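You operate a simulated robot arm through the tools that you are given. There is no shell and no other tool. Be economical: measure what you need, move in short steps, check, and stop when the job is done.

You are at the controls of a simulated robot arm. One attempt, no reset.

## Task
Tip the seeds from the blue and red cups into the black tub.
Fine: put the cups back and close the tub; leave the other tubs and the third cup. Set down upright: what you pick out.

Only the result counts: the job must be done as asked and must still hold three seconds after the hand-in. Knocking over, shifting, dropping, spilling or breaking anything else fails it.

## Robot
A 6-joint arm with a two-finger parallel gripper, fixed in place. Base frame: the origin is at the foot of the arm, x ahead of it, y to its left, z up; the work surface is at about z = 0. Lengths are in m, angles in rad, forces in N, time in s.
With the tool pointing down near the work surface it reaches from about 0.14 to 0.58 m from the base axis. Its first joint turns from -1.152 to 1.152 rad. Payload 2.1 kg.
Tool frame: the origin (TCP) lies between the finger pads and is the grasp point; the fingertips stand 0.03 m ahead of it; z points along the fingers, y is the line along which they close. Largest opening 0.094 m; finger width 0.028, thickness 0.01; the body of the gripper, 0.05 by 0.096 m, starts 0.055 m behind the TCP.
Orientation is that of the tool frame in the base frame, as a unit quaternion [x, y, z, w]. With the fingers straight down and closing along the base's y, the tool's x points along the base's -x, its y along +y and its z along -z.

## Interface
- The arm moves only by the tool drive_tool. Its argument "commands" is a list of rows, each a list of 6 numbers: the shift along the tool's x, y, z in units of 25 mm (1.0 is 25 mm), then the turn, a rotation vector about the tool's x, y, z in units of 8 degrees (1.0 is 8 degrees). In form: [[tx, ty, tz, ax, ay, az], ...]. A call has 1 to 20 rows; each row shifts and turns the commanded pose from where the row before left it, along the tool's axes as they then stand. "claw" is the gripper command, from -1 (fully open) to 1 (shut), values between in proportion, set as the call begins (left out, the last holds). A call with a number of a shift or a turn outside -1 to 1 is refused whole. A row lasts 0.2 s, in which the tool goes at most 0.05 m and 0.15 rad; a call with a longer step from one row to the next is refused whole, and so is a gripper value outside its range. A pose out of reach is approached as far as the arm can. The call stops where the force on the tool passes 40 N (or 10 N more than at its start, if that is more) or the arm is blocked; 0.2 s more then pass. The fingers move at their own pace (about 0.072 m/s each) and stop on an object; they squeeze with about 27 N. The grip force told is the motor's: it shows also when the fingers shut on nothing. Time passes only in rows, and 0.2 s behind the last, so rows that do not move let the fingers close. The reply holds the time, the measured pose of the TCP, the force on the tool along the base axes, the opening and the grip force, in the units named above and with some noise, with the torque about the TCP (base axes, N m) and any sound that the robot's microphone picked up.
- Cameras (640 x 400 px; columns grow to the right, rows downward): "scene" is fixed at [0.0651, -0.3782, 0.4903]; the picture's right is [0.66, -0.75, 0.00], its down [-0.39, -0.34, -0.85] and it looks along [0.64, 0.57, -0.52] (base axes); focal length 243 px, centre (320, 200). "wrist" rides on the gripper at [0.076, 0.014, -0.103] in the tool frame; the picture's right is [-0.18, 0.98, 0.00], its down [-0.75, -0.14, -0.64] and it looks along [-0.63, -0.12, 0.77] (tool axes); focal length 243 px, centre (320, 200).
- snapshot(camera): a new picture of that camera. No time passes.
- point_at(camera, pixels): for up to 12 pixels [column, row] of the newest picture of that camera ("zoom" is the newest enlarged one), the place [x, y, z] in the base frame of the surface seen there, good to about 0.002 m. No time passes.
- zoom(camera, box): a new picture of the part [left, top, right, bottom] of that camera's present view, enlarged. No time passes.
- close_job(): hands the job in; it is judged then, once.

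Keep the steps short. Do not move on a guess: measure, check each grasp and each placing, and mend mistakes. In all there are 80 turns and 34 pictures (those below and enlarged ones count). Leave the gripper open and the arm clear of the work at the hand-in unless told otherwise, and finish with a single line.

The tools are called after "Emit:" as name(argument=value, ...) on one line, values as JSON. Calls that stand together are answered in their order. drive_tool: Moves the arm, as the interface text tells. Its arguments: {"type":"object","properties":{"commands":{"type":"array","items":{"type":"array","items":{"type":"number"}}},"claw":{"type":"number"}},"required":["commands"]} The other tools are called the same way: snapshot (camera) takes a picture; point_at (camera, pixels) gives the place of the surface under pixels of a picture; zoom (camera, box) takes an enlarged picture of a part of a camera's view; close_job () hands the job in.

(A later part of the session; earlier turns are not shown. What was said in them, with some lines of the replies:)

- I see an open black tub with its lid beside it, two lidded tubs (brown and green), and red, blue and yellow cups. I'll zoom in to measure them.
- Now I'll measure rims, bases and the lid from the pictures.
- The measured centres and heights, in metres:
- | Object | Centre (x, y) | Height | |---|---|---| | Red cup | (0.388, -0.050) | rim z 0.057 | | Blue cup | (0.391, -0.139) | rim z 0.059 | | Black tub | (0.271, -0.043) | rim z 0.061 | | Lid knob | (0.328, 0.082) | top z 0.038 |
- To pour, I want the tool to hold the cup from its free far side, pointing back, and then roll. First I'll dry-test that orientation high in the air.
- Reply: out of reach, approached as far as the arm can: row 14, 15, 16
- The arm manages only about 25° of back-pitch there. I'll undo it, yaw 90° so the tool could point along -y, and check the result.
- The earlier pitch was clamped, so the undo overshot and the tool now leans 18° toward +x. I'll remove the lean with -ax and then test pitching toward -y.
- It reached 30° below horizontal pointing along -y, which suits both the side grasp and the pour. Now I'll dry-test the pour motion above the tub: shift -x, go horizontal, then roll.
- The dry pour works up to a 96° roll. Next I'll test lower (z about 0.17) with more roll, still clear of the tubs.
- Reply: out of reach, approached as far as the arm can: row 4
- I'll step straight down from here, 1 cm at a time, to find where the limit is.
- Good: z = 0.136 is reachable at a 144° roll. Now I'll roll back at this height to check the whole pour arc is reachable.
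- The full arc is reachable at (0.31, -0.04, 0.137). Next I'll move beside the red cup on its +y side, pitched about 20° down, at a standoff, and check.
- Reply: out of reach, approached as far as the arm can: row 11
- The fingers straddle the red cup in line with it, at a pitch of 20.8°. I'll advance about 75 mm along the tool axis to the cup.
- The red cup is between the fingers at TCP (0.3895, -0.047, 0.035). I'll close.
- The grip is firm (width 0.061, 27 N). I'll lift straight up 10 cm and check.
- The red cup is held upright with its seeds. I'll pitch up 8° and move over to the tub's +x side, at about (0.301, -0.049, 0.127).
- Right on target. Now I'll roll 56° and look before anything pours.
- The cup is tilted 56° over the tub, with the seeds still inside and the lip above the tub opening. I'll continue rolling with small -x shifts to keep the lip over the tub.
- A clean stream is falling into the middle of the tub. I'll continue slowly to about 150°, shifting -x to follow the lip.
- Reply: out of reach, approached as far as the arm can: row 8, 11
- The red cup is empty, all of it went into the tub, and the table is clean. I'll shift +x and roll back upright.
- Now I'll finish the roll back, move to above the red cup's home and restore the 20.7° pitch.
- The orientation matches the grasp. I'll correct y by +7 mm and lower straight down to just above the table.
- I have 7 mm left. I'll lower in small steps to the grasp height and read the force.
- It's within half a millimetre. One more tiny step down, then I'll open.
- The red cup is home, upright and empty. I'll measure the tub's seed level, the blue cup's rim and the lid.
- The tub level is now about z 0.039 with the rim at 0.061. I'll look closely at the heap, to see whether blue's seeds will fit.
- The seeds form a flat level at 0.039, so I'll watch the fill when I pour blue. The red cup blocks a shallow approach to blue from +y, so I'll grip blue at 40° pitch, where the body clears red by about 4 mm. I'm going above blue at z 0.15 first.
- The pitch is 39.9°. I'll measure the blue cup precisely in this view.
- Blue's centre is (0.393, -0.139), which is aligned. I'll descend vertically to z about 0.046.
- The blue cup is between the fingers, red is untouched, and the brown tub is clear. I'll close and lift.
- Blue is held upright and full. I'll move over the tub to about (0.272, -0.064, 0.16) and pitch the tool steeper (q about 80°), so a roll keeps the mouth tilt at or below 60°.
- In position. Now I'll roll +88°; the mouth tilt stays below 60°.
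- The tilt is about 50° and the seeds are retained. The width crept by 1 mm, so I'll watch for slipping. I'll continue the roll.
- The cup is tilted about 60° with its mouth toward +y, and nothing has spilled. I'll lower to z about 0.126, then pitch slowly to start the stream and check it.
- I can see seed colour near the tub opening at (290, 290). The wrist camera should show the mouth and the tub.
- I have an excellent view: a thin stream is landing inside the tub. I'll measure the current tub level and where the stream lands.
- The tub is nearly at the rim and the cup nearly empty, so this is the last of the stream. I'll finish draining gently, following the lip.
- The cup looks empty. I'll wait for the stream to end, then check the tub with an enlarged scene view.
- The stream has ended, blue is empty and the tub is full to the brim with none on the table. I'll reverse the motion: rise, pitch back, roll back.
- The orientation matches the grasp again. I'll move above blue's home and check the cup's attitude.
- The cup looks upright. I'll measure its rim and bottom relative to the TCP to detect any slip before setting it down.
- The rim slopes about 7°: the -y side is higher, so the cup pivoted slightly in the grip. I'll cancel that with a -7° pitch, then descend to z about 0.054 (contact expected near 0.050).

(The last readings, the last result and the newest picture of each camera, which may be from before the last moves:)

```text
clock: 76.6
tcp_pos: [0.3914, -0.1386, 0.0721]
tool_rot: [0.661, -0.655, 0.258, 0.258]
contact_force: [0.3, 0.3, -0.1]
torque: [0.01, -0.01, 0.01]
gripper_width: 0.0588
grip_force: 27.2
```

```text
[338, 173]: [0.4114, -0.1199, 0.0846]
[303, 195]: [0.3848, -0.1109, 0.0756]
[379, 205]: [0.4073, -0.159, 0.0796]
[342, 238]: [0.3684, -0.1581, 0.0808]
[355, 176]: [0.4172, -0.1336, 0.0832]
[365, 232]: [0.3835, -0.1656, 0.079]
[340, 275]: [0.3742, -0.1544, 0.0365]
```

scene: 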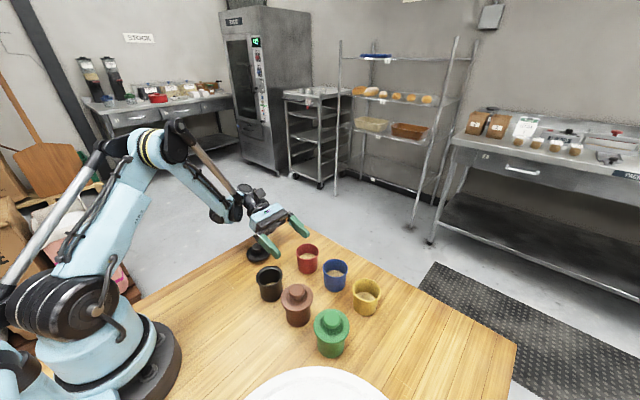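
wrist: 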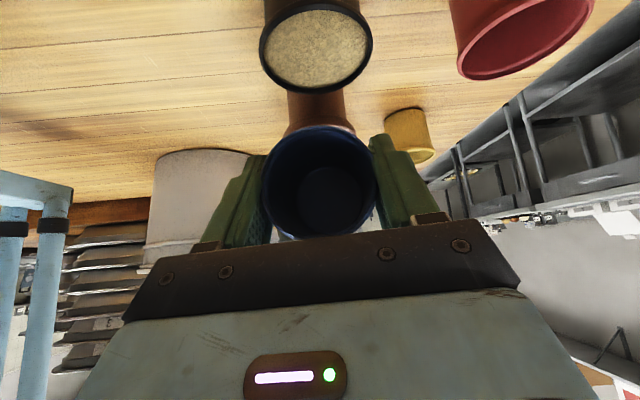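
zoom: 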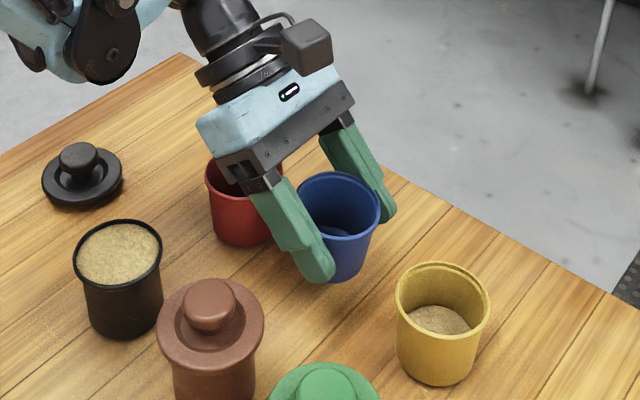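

Allowing for noise, that over-corrected by 2–3°, so I'll undo 0.3 units and lower to z about 0.051.

Emit:
drive_tool(commands=[[0, 0, 0, 0, 0.3, 0], [-0.29, 0, 0.287, 0, 0, 0], [-0.29, 0, 0.287, 0, 0, 0], [0, 0, 0, 0, 0, 0]])

Emit:
drive_tool(commands=[[-0.028, 0, 0.028, 0, 0, 0], [0, 0, 0, 0, 0, 0]])

```text
clock: 77.6
tcp_pos: [0.3899, -0.1383, 0.0529]
tool_rot: [0.656, -0.649, 0.273, 0.272]
contact_force: [0.5, -0.1, -0.3]
torque: [-0.04, 0.04, -0.01]
gripper_width: 0.0588
grip_force: 27.2
```

```text
clock: 78.2
tcp_pos: [0.3894, -0.1387, 0.0523]
tool_rot: [0.656, -0.649, 0.273, 0.272]
contact_force: [-0.7, 0.0, -0.2]
torque: [-0.02, -0.02, 0.01]
gripper_width: 0.0587
grip_force: 27.6
```

I'm lowering 2 mm and watching the vertical force.

Emit:
drive_tool(commands=[[-0.028, 0, 0.028, 0, 0, 0], [-0.028, 0, 0.028, 0, 0, 0], [0, 0, 0, 0, 0, 0]])

Emit:
drive_tool(commands=[[-0.028, 0, 0.028, 0, 0, 0], [0, 0, 0, 0, 0, 0]])

```text
clock: 79.0
tcp_pos: [0.3889, -0.1374, 0.0491]
tool_rot: [0.655, -0.649, 0.273, 0.274]
contact_force: [-2.7, 4.9, 25.6]
torque: [-0.37, 0.19, -0.04]
gripper_width: 0.0589
grip_force: 27.3
```

```text
clock: 79.6
tcp_pos: [0.3917, -0.1381, 0.0487]
tool_rot: [0.655, -0.649, 0.273, 0.273]
contact_force: [-1.2, 6.8, 29.3]
torque: [-0.38, 0.12, 0.01]
gripper_width: 0.0594
grip_force: 27.1
```

The cup is on the table (25–29 N). I'll ease up 1.5 mm and open.

Emit:
drive_tool(commands=[[0.04, 0, -0.04, 0, 0, 0], [0, 0, 0, 0, 0, 0]])

Emit:
drive_tool(commands=[[0, 0, 0, 0, 0, 0], [0, 0, 0, 0, 0, 0], [0, 0, 0, 0, 0, 0]], claw=-1)

```text
clock: 80.2
tcp_pos: [0.3906, -0.1368, 0.0491]
tool_rot: [0.656, -0.65, 0.272, 0.271]
contact_force: [-0.1, -2.8, 5.7]
torque: [-0.28, 0.0, 0.03]
gripper_width: 0.0591
grip_force: 27.2
```

```text
clock: 81.0
tcp_pos: [0.391, -0.1379, 0.0492]
tool_rot: [0.656, -0.649, 0.273, 0.272]
contact_force: [0.5, -0.3, -0.9]
torque: [0.03, -0.02, -0.02]
gripper_width: 0.0938
grip_force: 0.1
```

Released. I'll lift straight up, turn the tool straight down and travel to above the lid. Then I'll photograph the scene.

Emit:
drive_tool(commands=[[0.74, 0, -0.73, 0, 0, 0], [0.74, 0, -0.73, 0, 0, 0], [0.74, 0, -0.73, 0, 0, 0], [0.74, 0, -0.73, 0, 0, 0], [0.74, 0, -0.73, 0, 0, 0], [0, 0, 0, 0, -0.944, 0], [0, 0, 0, 0, -0.944, 0], [0, 0, 0, 0, -0.944, 0], [0, 0, 0, 0, -0.944, 0], [0, 0, 0, 0, -0.944, 0], [0, 0, 0, 0, -0.944, 0], [-0.98, 0.28, 0.2, 0, 0, 0], [-0.98, 0.28, 0.2, 0, 0, 0], [-0.98, 0.28, 0.2, 0, 0, 0], [-0.98, 0.28, 0.2, 0, 0, 0], [-0.98, 0.28, 0.2, 0, 0, 0], [-0.98, 0.28, 0.2, 0, 0, 0], [-0.98, 0.28, 0.2, 0, 0, 0], [-0.98, 0.28, 0.2, 0, 0, 0], [-0.98, 0.28, 0.2, 0, 0, 0]])

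Emit:
zoom(camera="scene", box=[230, 210, 400, 340])

```text
clock: 85.2
tcp_pos: [0.3262, 0.0817, 0.132]
tool_rot: [0.71, -0.704, -0.001, 0.001]
contact_force: [-0.2, 0.3, 0.6]
torque: [-0.02, 0.0, 0.0]
gripper_width: 0.0937
grip_force: 0.1
```

```text
3.08 times, centred on (315, 275) of scene
```

zoom: 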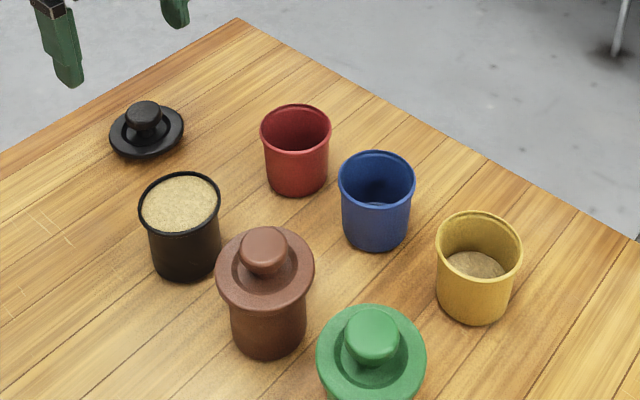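

Both cups are home and upright, and the table is clean. I'll measure the lid knob, flange and tub rim precisely.

Emit:
point_at(camera="zoom", pixels=[[128, 114], [160, 114], [144, 103], [145, 124], [145, 112], [111, 140], [182, 127], [146, 152], [140, 207], [219, 192], [176, 174], [186, 234]])

Emit:
snapshot(camera="wrist")

```text
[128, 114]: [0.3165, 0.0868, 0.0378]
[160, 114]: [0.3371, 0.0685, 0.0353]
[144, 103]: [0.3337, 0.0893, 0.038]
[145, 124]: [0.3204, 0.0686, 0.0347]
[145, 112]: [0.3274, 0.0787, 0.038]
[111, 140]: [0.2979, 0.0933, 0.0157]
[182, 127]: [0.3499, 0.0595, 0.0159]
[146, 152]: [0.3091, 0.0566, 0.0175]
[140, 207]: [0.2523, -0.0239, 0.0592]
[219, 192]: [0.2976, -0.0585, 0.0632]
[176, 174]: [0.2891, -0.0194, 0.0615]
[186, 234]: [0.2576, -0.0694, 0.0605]
```

```text
5 pictures are left
```

wrist: 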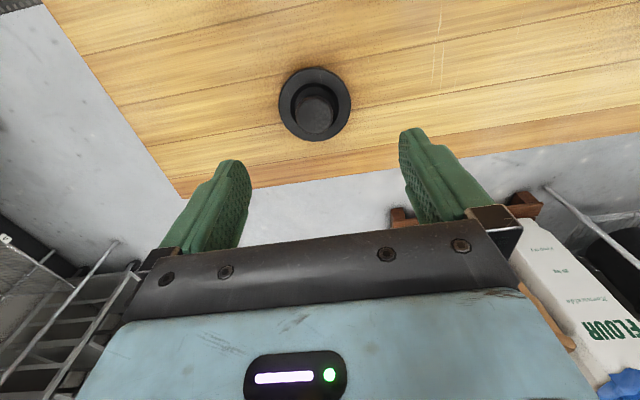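

Emit:
point_at(camera="wrist", pixels=[[297, 112], [333, 112], [315, 93], [315, 130], [281, 104], [349, 104], [315, 69], [313, 139], [315, 110]])

```text
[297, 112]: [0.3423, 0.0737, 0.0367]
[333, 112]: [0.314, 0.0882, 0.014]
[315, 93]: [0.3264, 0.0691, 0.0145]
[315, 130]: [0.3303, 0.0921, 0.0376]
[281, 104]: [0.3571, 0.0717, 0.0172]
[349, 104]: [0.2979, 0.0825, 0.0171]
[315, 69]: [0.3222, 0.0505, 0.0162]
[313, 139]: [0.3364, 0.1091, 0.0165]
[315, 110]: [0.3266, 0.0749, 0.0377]
```

The lid centre is (0.3275, 0.080), flange top z 0.017, knob top 0.038. I'll descend so the fingertips stop at about z 0.020 around the knob.

Emit:
drive_tool(commands=[[0.08, -0.05, 0.8, 0, 0, 0], [0, 0, 0.8, 0, 0, 0], [0, 0, 0.8, 0, 0, 0], [0, 0, 0.85, 0, 0, 0], [0, 0, 0, 0, 0, 0]])

Emit:
drive_tool(commands=[[0, 0, 0, 0, 0, 0], [0, 0, 0, 0, 0, 0], [0, 0, 0, 0, 0, 0], [0, 0, 0, 0, 0, 0], [0, 0, 0, 0, 0, 0]], claw=1)

```text
clock: 86.4
tcp_pos: [0.3266, 0.0785, 0.0529]
tool_rot: [0.71, -0.704, -0.001, 0.001]
contact_force: [-0.7, 0.3, -0.2]
torque: [0.01, 0.01, 0.01]
gripper_width: 0.0938
grip_force: 0.3
```

```text
clock: 87.6
tcp_pos: [0.3272, 0.0781, 0.0535]
tool_rot: [0.71, -0.704, -0.002, 0.001]
contact_force: [-0.2, -0.3, 0.3]
torque: [-0.03, 0.0, -0.01]
gripper_width: 0.0271
grip_force: 27.1
```

The knob is gripped (0.027). I'll lift, then take a close view of the tub rim for an accurate centre.

Emit:
drive_tool(commands=[[0, 0, -0.3, 0, 0, 0], [0, 0, -0.8, 0, 0, 0], [0, 0, -0.8, 0, 0, 0], [0, 0, -0.8, 0, 0, 0], [0, 0, -0.7, 0, 0, 0], [0, 0, 0, 0, 0, 0]])

Emit:
zoom(camera="scene", box=[250, 255, 290, 305])

```text
clock: 89.0
tcp_pos: [0.3296, 0.0801, 0.1402]
tool_rot: [0.71, -0.704, -0.002, 0.001]
contact_force: [0.2, -0.4, 0.1]
torque: [-0.02, 0.01, 0.0]
gripper_width: 0.0273
grip_force: 26.8
```

```text
8.00 times, centred on (270, 280) of scene
```

zoom: 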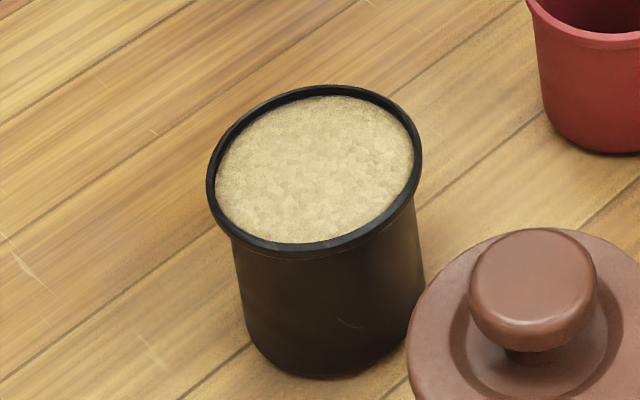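

Emit:
point_at(camera="zoom", pixels=[[220, 175], [409, 165], [320, 101], [305, 238], [245, 125], [385, 220], [385, 115], [240, 218], [211, 178], [418, 165], [320, 90], [305, 247]])

```text
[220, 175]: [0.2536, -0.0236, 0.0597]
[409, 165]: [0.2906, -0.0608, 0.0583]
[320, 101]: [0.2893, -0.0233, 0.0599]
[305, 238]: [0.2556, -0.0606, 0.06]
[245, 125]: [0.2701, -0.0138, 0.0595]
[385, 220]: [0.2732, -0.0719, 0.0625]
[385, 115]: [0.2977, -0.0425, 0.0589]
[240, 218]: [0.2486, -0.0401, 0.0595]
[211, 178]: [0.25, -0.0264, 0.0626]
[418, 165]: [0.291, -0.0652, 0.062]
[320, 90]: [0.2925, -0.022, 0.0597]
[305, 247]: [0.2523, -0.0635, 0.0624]
```

The averaged tub centre is (0.272, -0.043). I'll move the lid above it at constant height.

Emit:
drive_tool(commands=[[0.823, 0.373, 0, 0, 0, 0], [0.823, 0.373, 0, 0, 0, 0], [0.823, 0.373, 0, 0, 0, 0], [0.823, 0.373, 0, 0, 0, 0], [0.823, 0.373, 0, 0, 0, 0], [0.823, 0.373, 0, 0, 0, 0], [0, 0, 0, 0, 0, 0]])

Emit:
drive_tool(commands=[[0, 0, 0, 0, 0, 0]])

```text
clock: 90.6
tcp_pos: [0.2748, -0.0441, 0.1394]
tool_rot: [0.71, -0.704, -0.001, 0.001]
contact_force: [0.2, 0.2, 0.5]
torque: [-0.01, 0.01, -0.05]
gripper_width: 0.0272
grip_force: 26.8
```

```text
clock: 91.0
tcp_pos: [0.2745, -0.0441, 0.14]
tool_rot: [0.71, -0.704, -0.001, 0.002]
contact_force: [0.6, 0.8, -0.3]
torque: [-0.02, -0.02, -0.01]
gripper_width: 0.0272
grip_force: 26.9
```

x is 2 mm high, so I'll correct it and descend to just above the rim (TCP about 0.117), then check alignment.

Emit:
drive_tool(commands=[[0, 0.09, 0, 0, 0, 0], [0, 0, 0.46, 0, 0, 0], [0, 0, 0.46, 0, 0, 0], [0, 0, 0, 0, 0, 0]])

Emit:
zoom(camera="scene", box=[240, 235, 300, 305])

```text
clock: 92.0
tcp_pos: [0.2693, -0.0446, 0.1158]
tool_rot: [0.71, -0.704, -0.001, 0.001]
contact_force: [0.9, 0.2, 0.3]
torque: [-0.01, 0.0, 0.04]
gripper_width: 0.0271
grip_force: 26.9
```

```text
5.71 times, centred on (270, 270) of scene
```

zoom: 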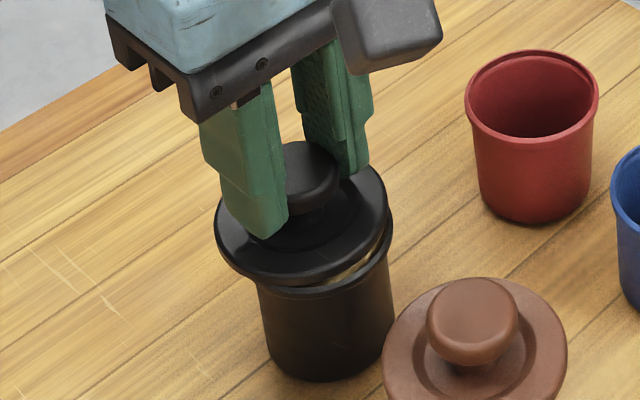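

I'll measure the lid flange position against the tub from this view.

Emit:
point_at(camera="zoom", pixels=[[219, 230], [384, 208], [362, 171], [240, 262], [300, 278], [350, 255], [219, 215], [372, 235]])

Emit:
drive_tool(commands=[[0, 0, 0, 0, 0, 0]])

```text
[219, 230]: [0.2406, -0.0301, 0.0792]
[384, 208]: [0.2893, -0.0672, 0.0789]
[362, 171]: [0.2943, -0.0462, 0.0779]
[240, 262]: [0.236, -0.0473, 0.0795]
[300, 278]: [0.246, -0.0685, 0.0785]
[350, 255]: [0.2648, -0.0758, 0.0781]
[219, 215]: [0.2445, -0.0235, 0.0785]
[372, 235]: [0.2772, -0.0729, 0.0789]
```

```text
clock: 92.4
tcp_pos: [0.2715, -0.0447, 0.115]
tool_rot: [0.71, -0.704, -0.002, 0.001]
contact_force: [-0.2, 0.3, 0.5]
torque: [0.05, 0.01, -0.01]
gripper_width: 0.0271
grip_force: 26.5
```

The scene fit suggests the lid sits about 4 mm toward -x from the tub's centre, and a crescent of seeds is visible on the right. I'll shift +4 mm in x and check from the wrist camera.

Emit:
drive_tool(commands=[[0, -0.16, 0, 0, 0, 0], [0, 0, 0, 0, 0, 0]])

Emit:
snapshot(camera="wrist")

```text
clock: 93.0
tcp_pos: [0.2747, -0.0451, 0.1151]
tool_rot: [0.71, -0.704, -0.001, 0.001]
contact_force: [1.1, -0.1, -0.5]
torque: [-0.02, 0.01, 0.01]
gripper_width: 0.0272
grip_force: 27.4
```

```text
2 pictures are left
```

wrist: 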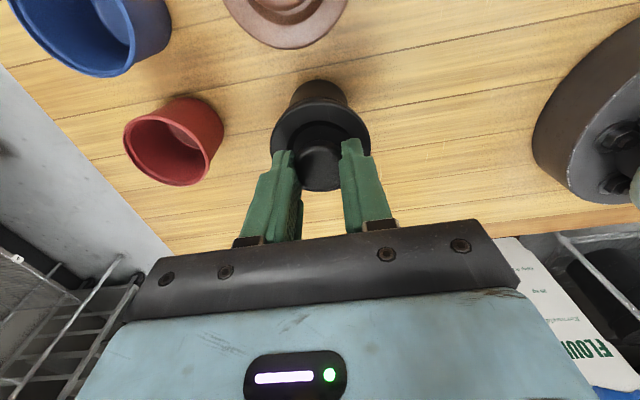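

From the wrist view, the lid's column centre (321) and the tub body (about 319.5) lie on the same vertical, so x is now aligned; the scene column constraint puts y within 1 mm. I'll lower in small steps and watch the force.

Emit:
drive_tool(commands=[[0, 0, 0.08, 0, 0, 0], [0, 0, 0.08, 0, 0, 0], [0, 0, 0.08, 0, 0, 0], [0, 0, 0, 0, 0, 0]])

```text
clock: 94.0
tcp_pos: [0.2746, -0.045, 0.1093]
tool_rot: [0.71, -0.704, -0.001, 0.002]
contact_force: [-0.4, -1.0, -0.3]
torque: [0.0, 0.0, 0.01]
gripper_width: 0.0275
grip_force: 27.2
```

There's no resistance and the plug is already below the rim, so it's entering. I'll continue gently.

Emit:
drive_tool(commands=[[0, 0, 0.06, 0, 0, 0], [0, 0, 0.06, 0, 0, 0], [0, 0, 0, 0, 0, 0]])

Emit:
drive_tool(commands=[[0, 0, 0.05, 0, 0, 0], [0, 0, 0, 0, 0, 0]])

```text
clock: 94.8
tcp_pos: [0.2743, -0.0449, 0.1054]
tool_rot: [0.71, -0.704, -0.001, 0.001]
contact_force: [-0.5, 0.2, 5.4]
torque: [0.0, -0.1, -0.02]
gripper_width: 0.0269
grip_force: 26.9
```

```text
clock: 95.4
tcp_pos: [0.2743, -0.0457, 0.1044]
tool_rot: [0.71, -0.704, -0.002, 0.002]
contact_force: [-2.6, 1.7, 26.1]
torque: [0.0, 0.06, 0.02]
gripper_width: 0.0272
grip_force: 26.8
```

Firm seat at TCP 0.1044; the knob top is about 0.090, the same as the brown tub's closed lid. I'll ease off and open.

Emit:
drive_tool(commands=[[0, 0, -0.04, 0, 0, 0], [0, 0, 0, 0, 0, 0]])

Emit:
drive_tool(commands=[[0, 0, 0, 0, 0, 0], [0, 0, 0, 0, 0, 0], [0, 0, 0, 0, 0, 0], [0, 0, -0.3, 0, 0, 0], [0, 0, -0.9, 0, 0, 0], [0, 0, -0.9, 0, 0, 0], [0, 0, -0.9, 0, 0, 0], [0, 0, -0.9, 0, 0, 0], [0, 0, -0.9, 0, 0, 0], [-0.9, 0, -0.5, 0, 0, 0], [-0.9, 0, -0.5, 0, 0, 0], [-0.9, 0, 0, 0, 0, 0], [-0.9, 0, 0, 0, 0, 0]], claw=-1)

Emit:
zoom(camera="scene", box=[230, 225, 400, 365])

```text
clock: 96.0
tcp_pos: [0.274, -0.0459, 0.1067]
tool_rot: [0.71, -0.704, -0.001, 0.001]
contact_force: [0.0, 0.1, 0.3]
torque: [0.0, 0.0, 0.05]
gripper_width: 0.0271
grip_force: 26.8
```

```text
clock: 98.8
tcp_pos: [0.2734, 0.047, 0.2504]
tool_rot: [0.71, -0.704, -0.001, 0.001]
contact_force: [-0.4, 0.5, 0.0]
torque: [0.0, 0.01, -0.03]
gripper_width: 0.0941
grip_force: 0.0
```

```text
2.86 times, centred on (315, 295) of scene
```

zoom: 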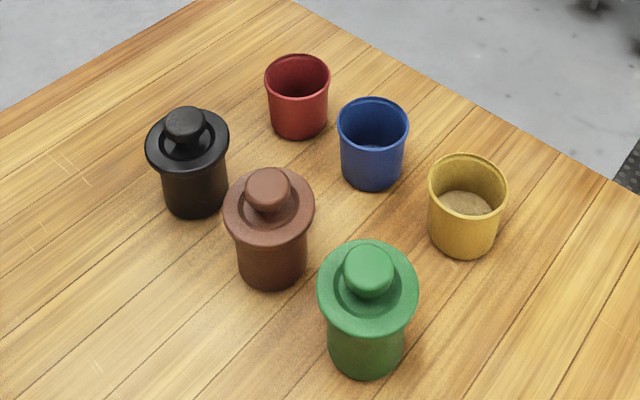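

The tub is closed and everything stands upright. I'll check that the lid is level and that blue is placed and empty.

Emit:
point_at(camera="zoom", pixels=[[185, 122], [150, 150], [226, 135], [185, 168], [268, 185], [340, 120], [406, 125], [373, 98], [373, 148], [373, 143], [215, 160], [300, 90]])

```text
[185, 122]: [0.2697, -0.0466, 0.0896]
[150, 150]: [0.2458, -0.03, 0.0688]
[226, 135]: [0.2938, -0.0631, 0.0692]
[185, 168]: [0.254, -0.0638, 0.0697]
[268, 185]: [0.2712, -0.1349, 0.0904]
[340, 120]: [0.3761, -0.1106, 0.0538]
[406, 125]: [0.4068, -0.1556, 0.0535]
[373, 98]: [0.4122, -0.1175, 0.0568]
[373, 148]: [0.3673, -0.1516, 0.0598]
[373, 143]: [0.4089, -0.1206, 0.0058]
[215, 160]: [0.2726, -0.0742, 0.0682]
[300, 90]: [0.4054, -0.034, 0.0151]
```

The lid is level (flange 0.069 all round, knob 0.0896, like the brown one). Both cups are empty and home within about 4 mm. The gripper is open and clear, so I'll hand in.

Emit:
close_job()

```text
The job is handed in.
```

The red and blue cups' seeds are in the black tub, its lid is back on and level, and both cups stand empty and upright within about 4 mm of where they started.
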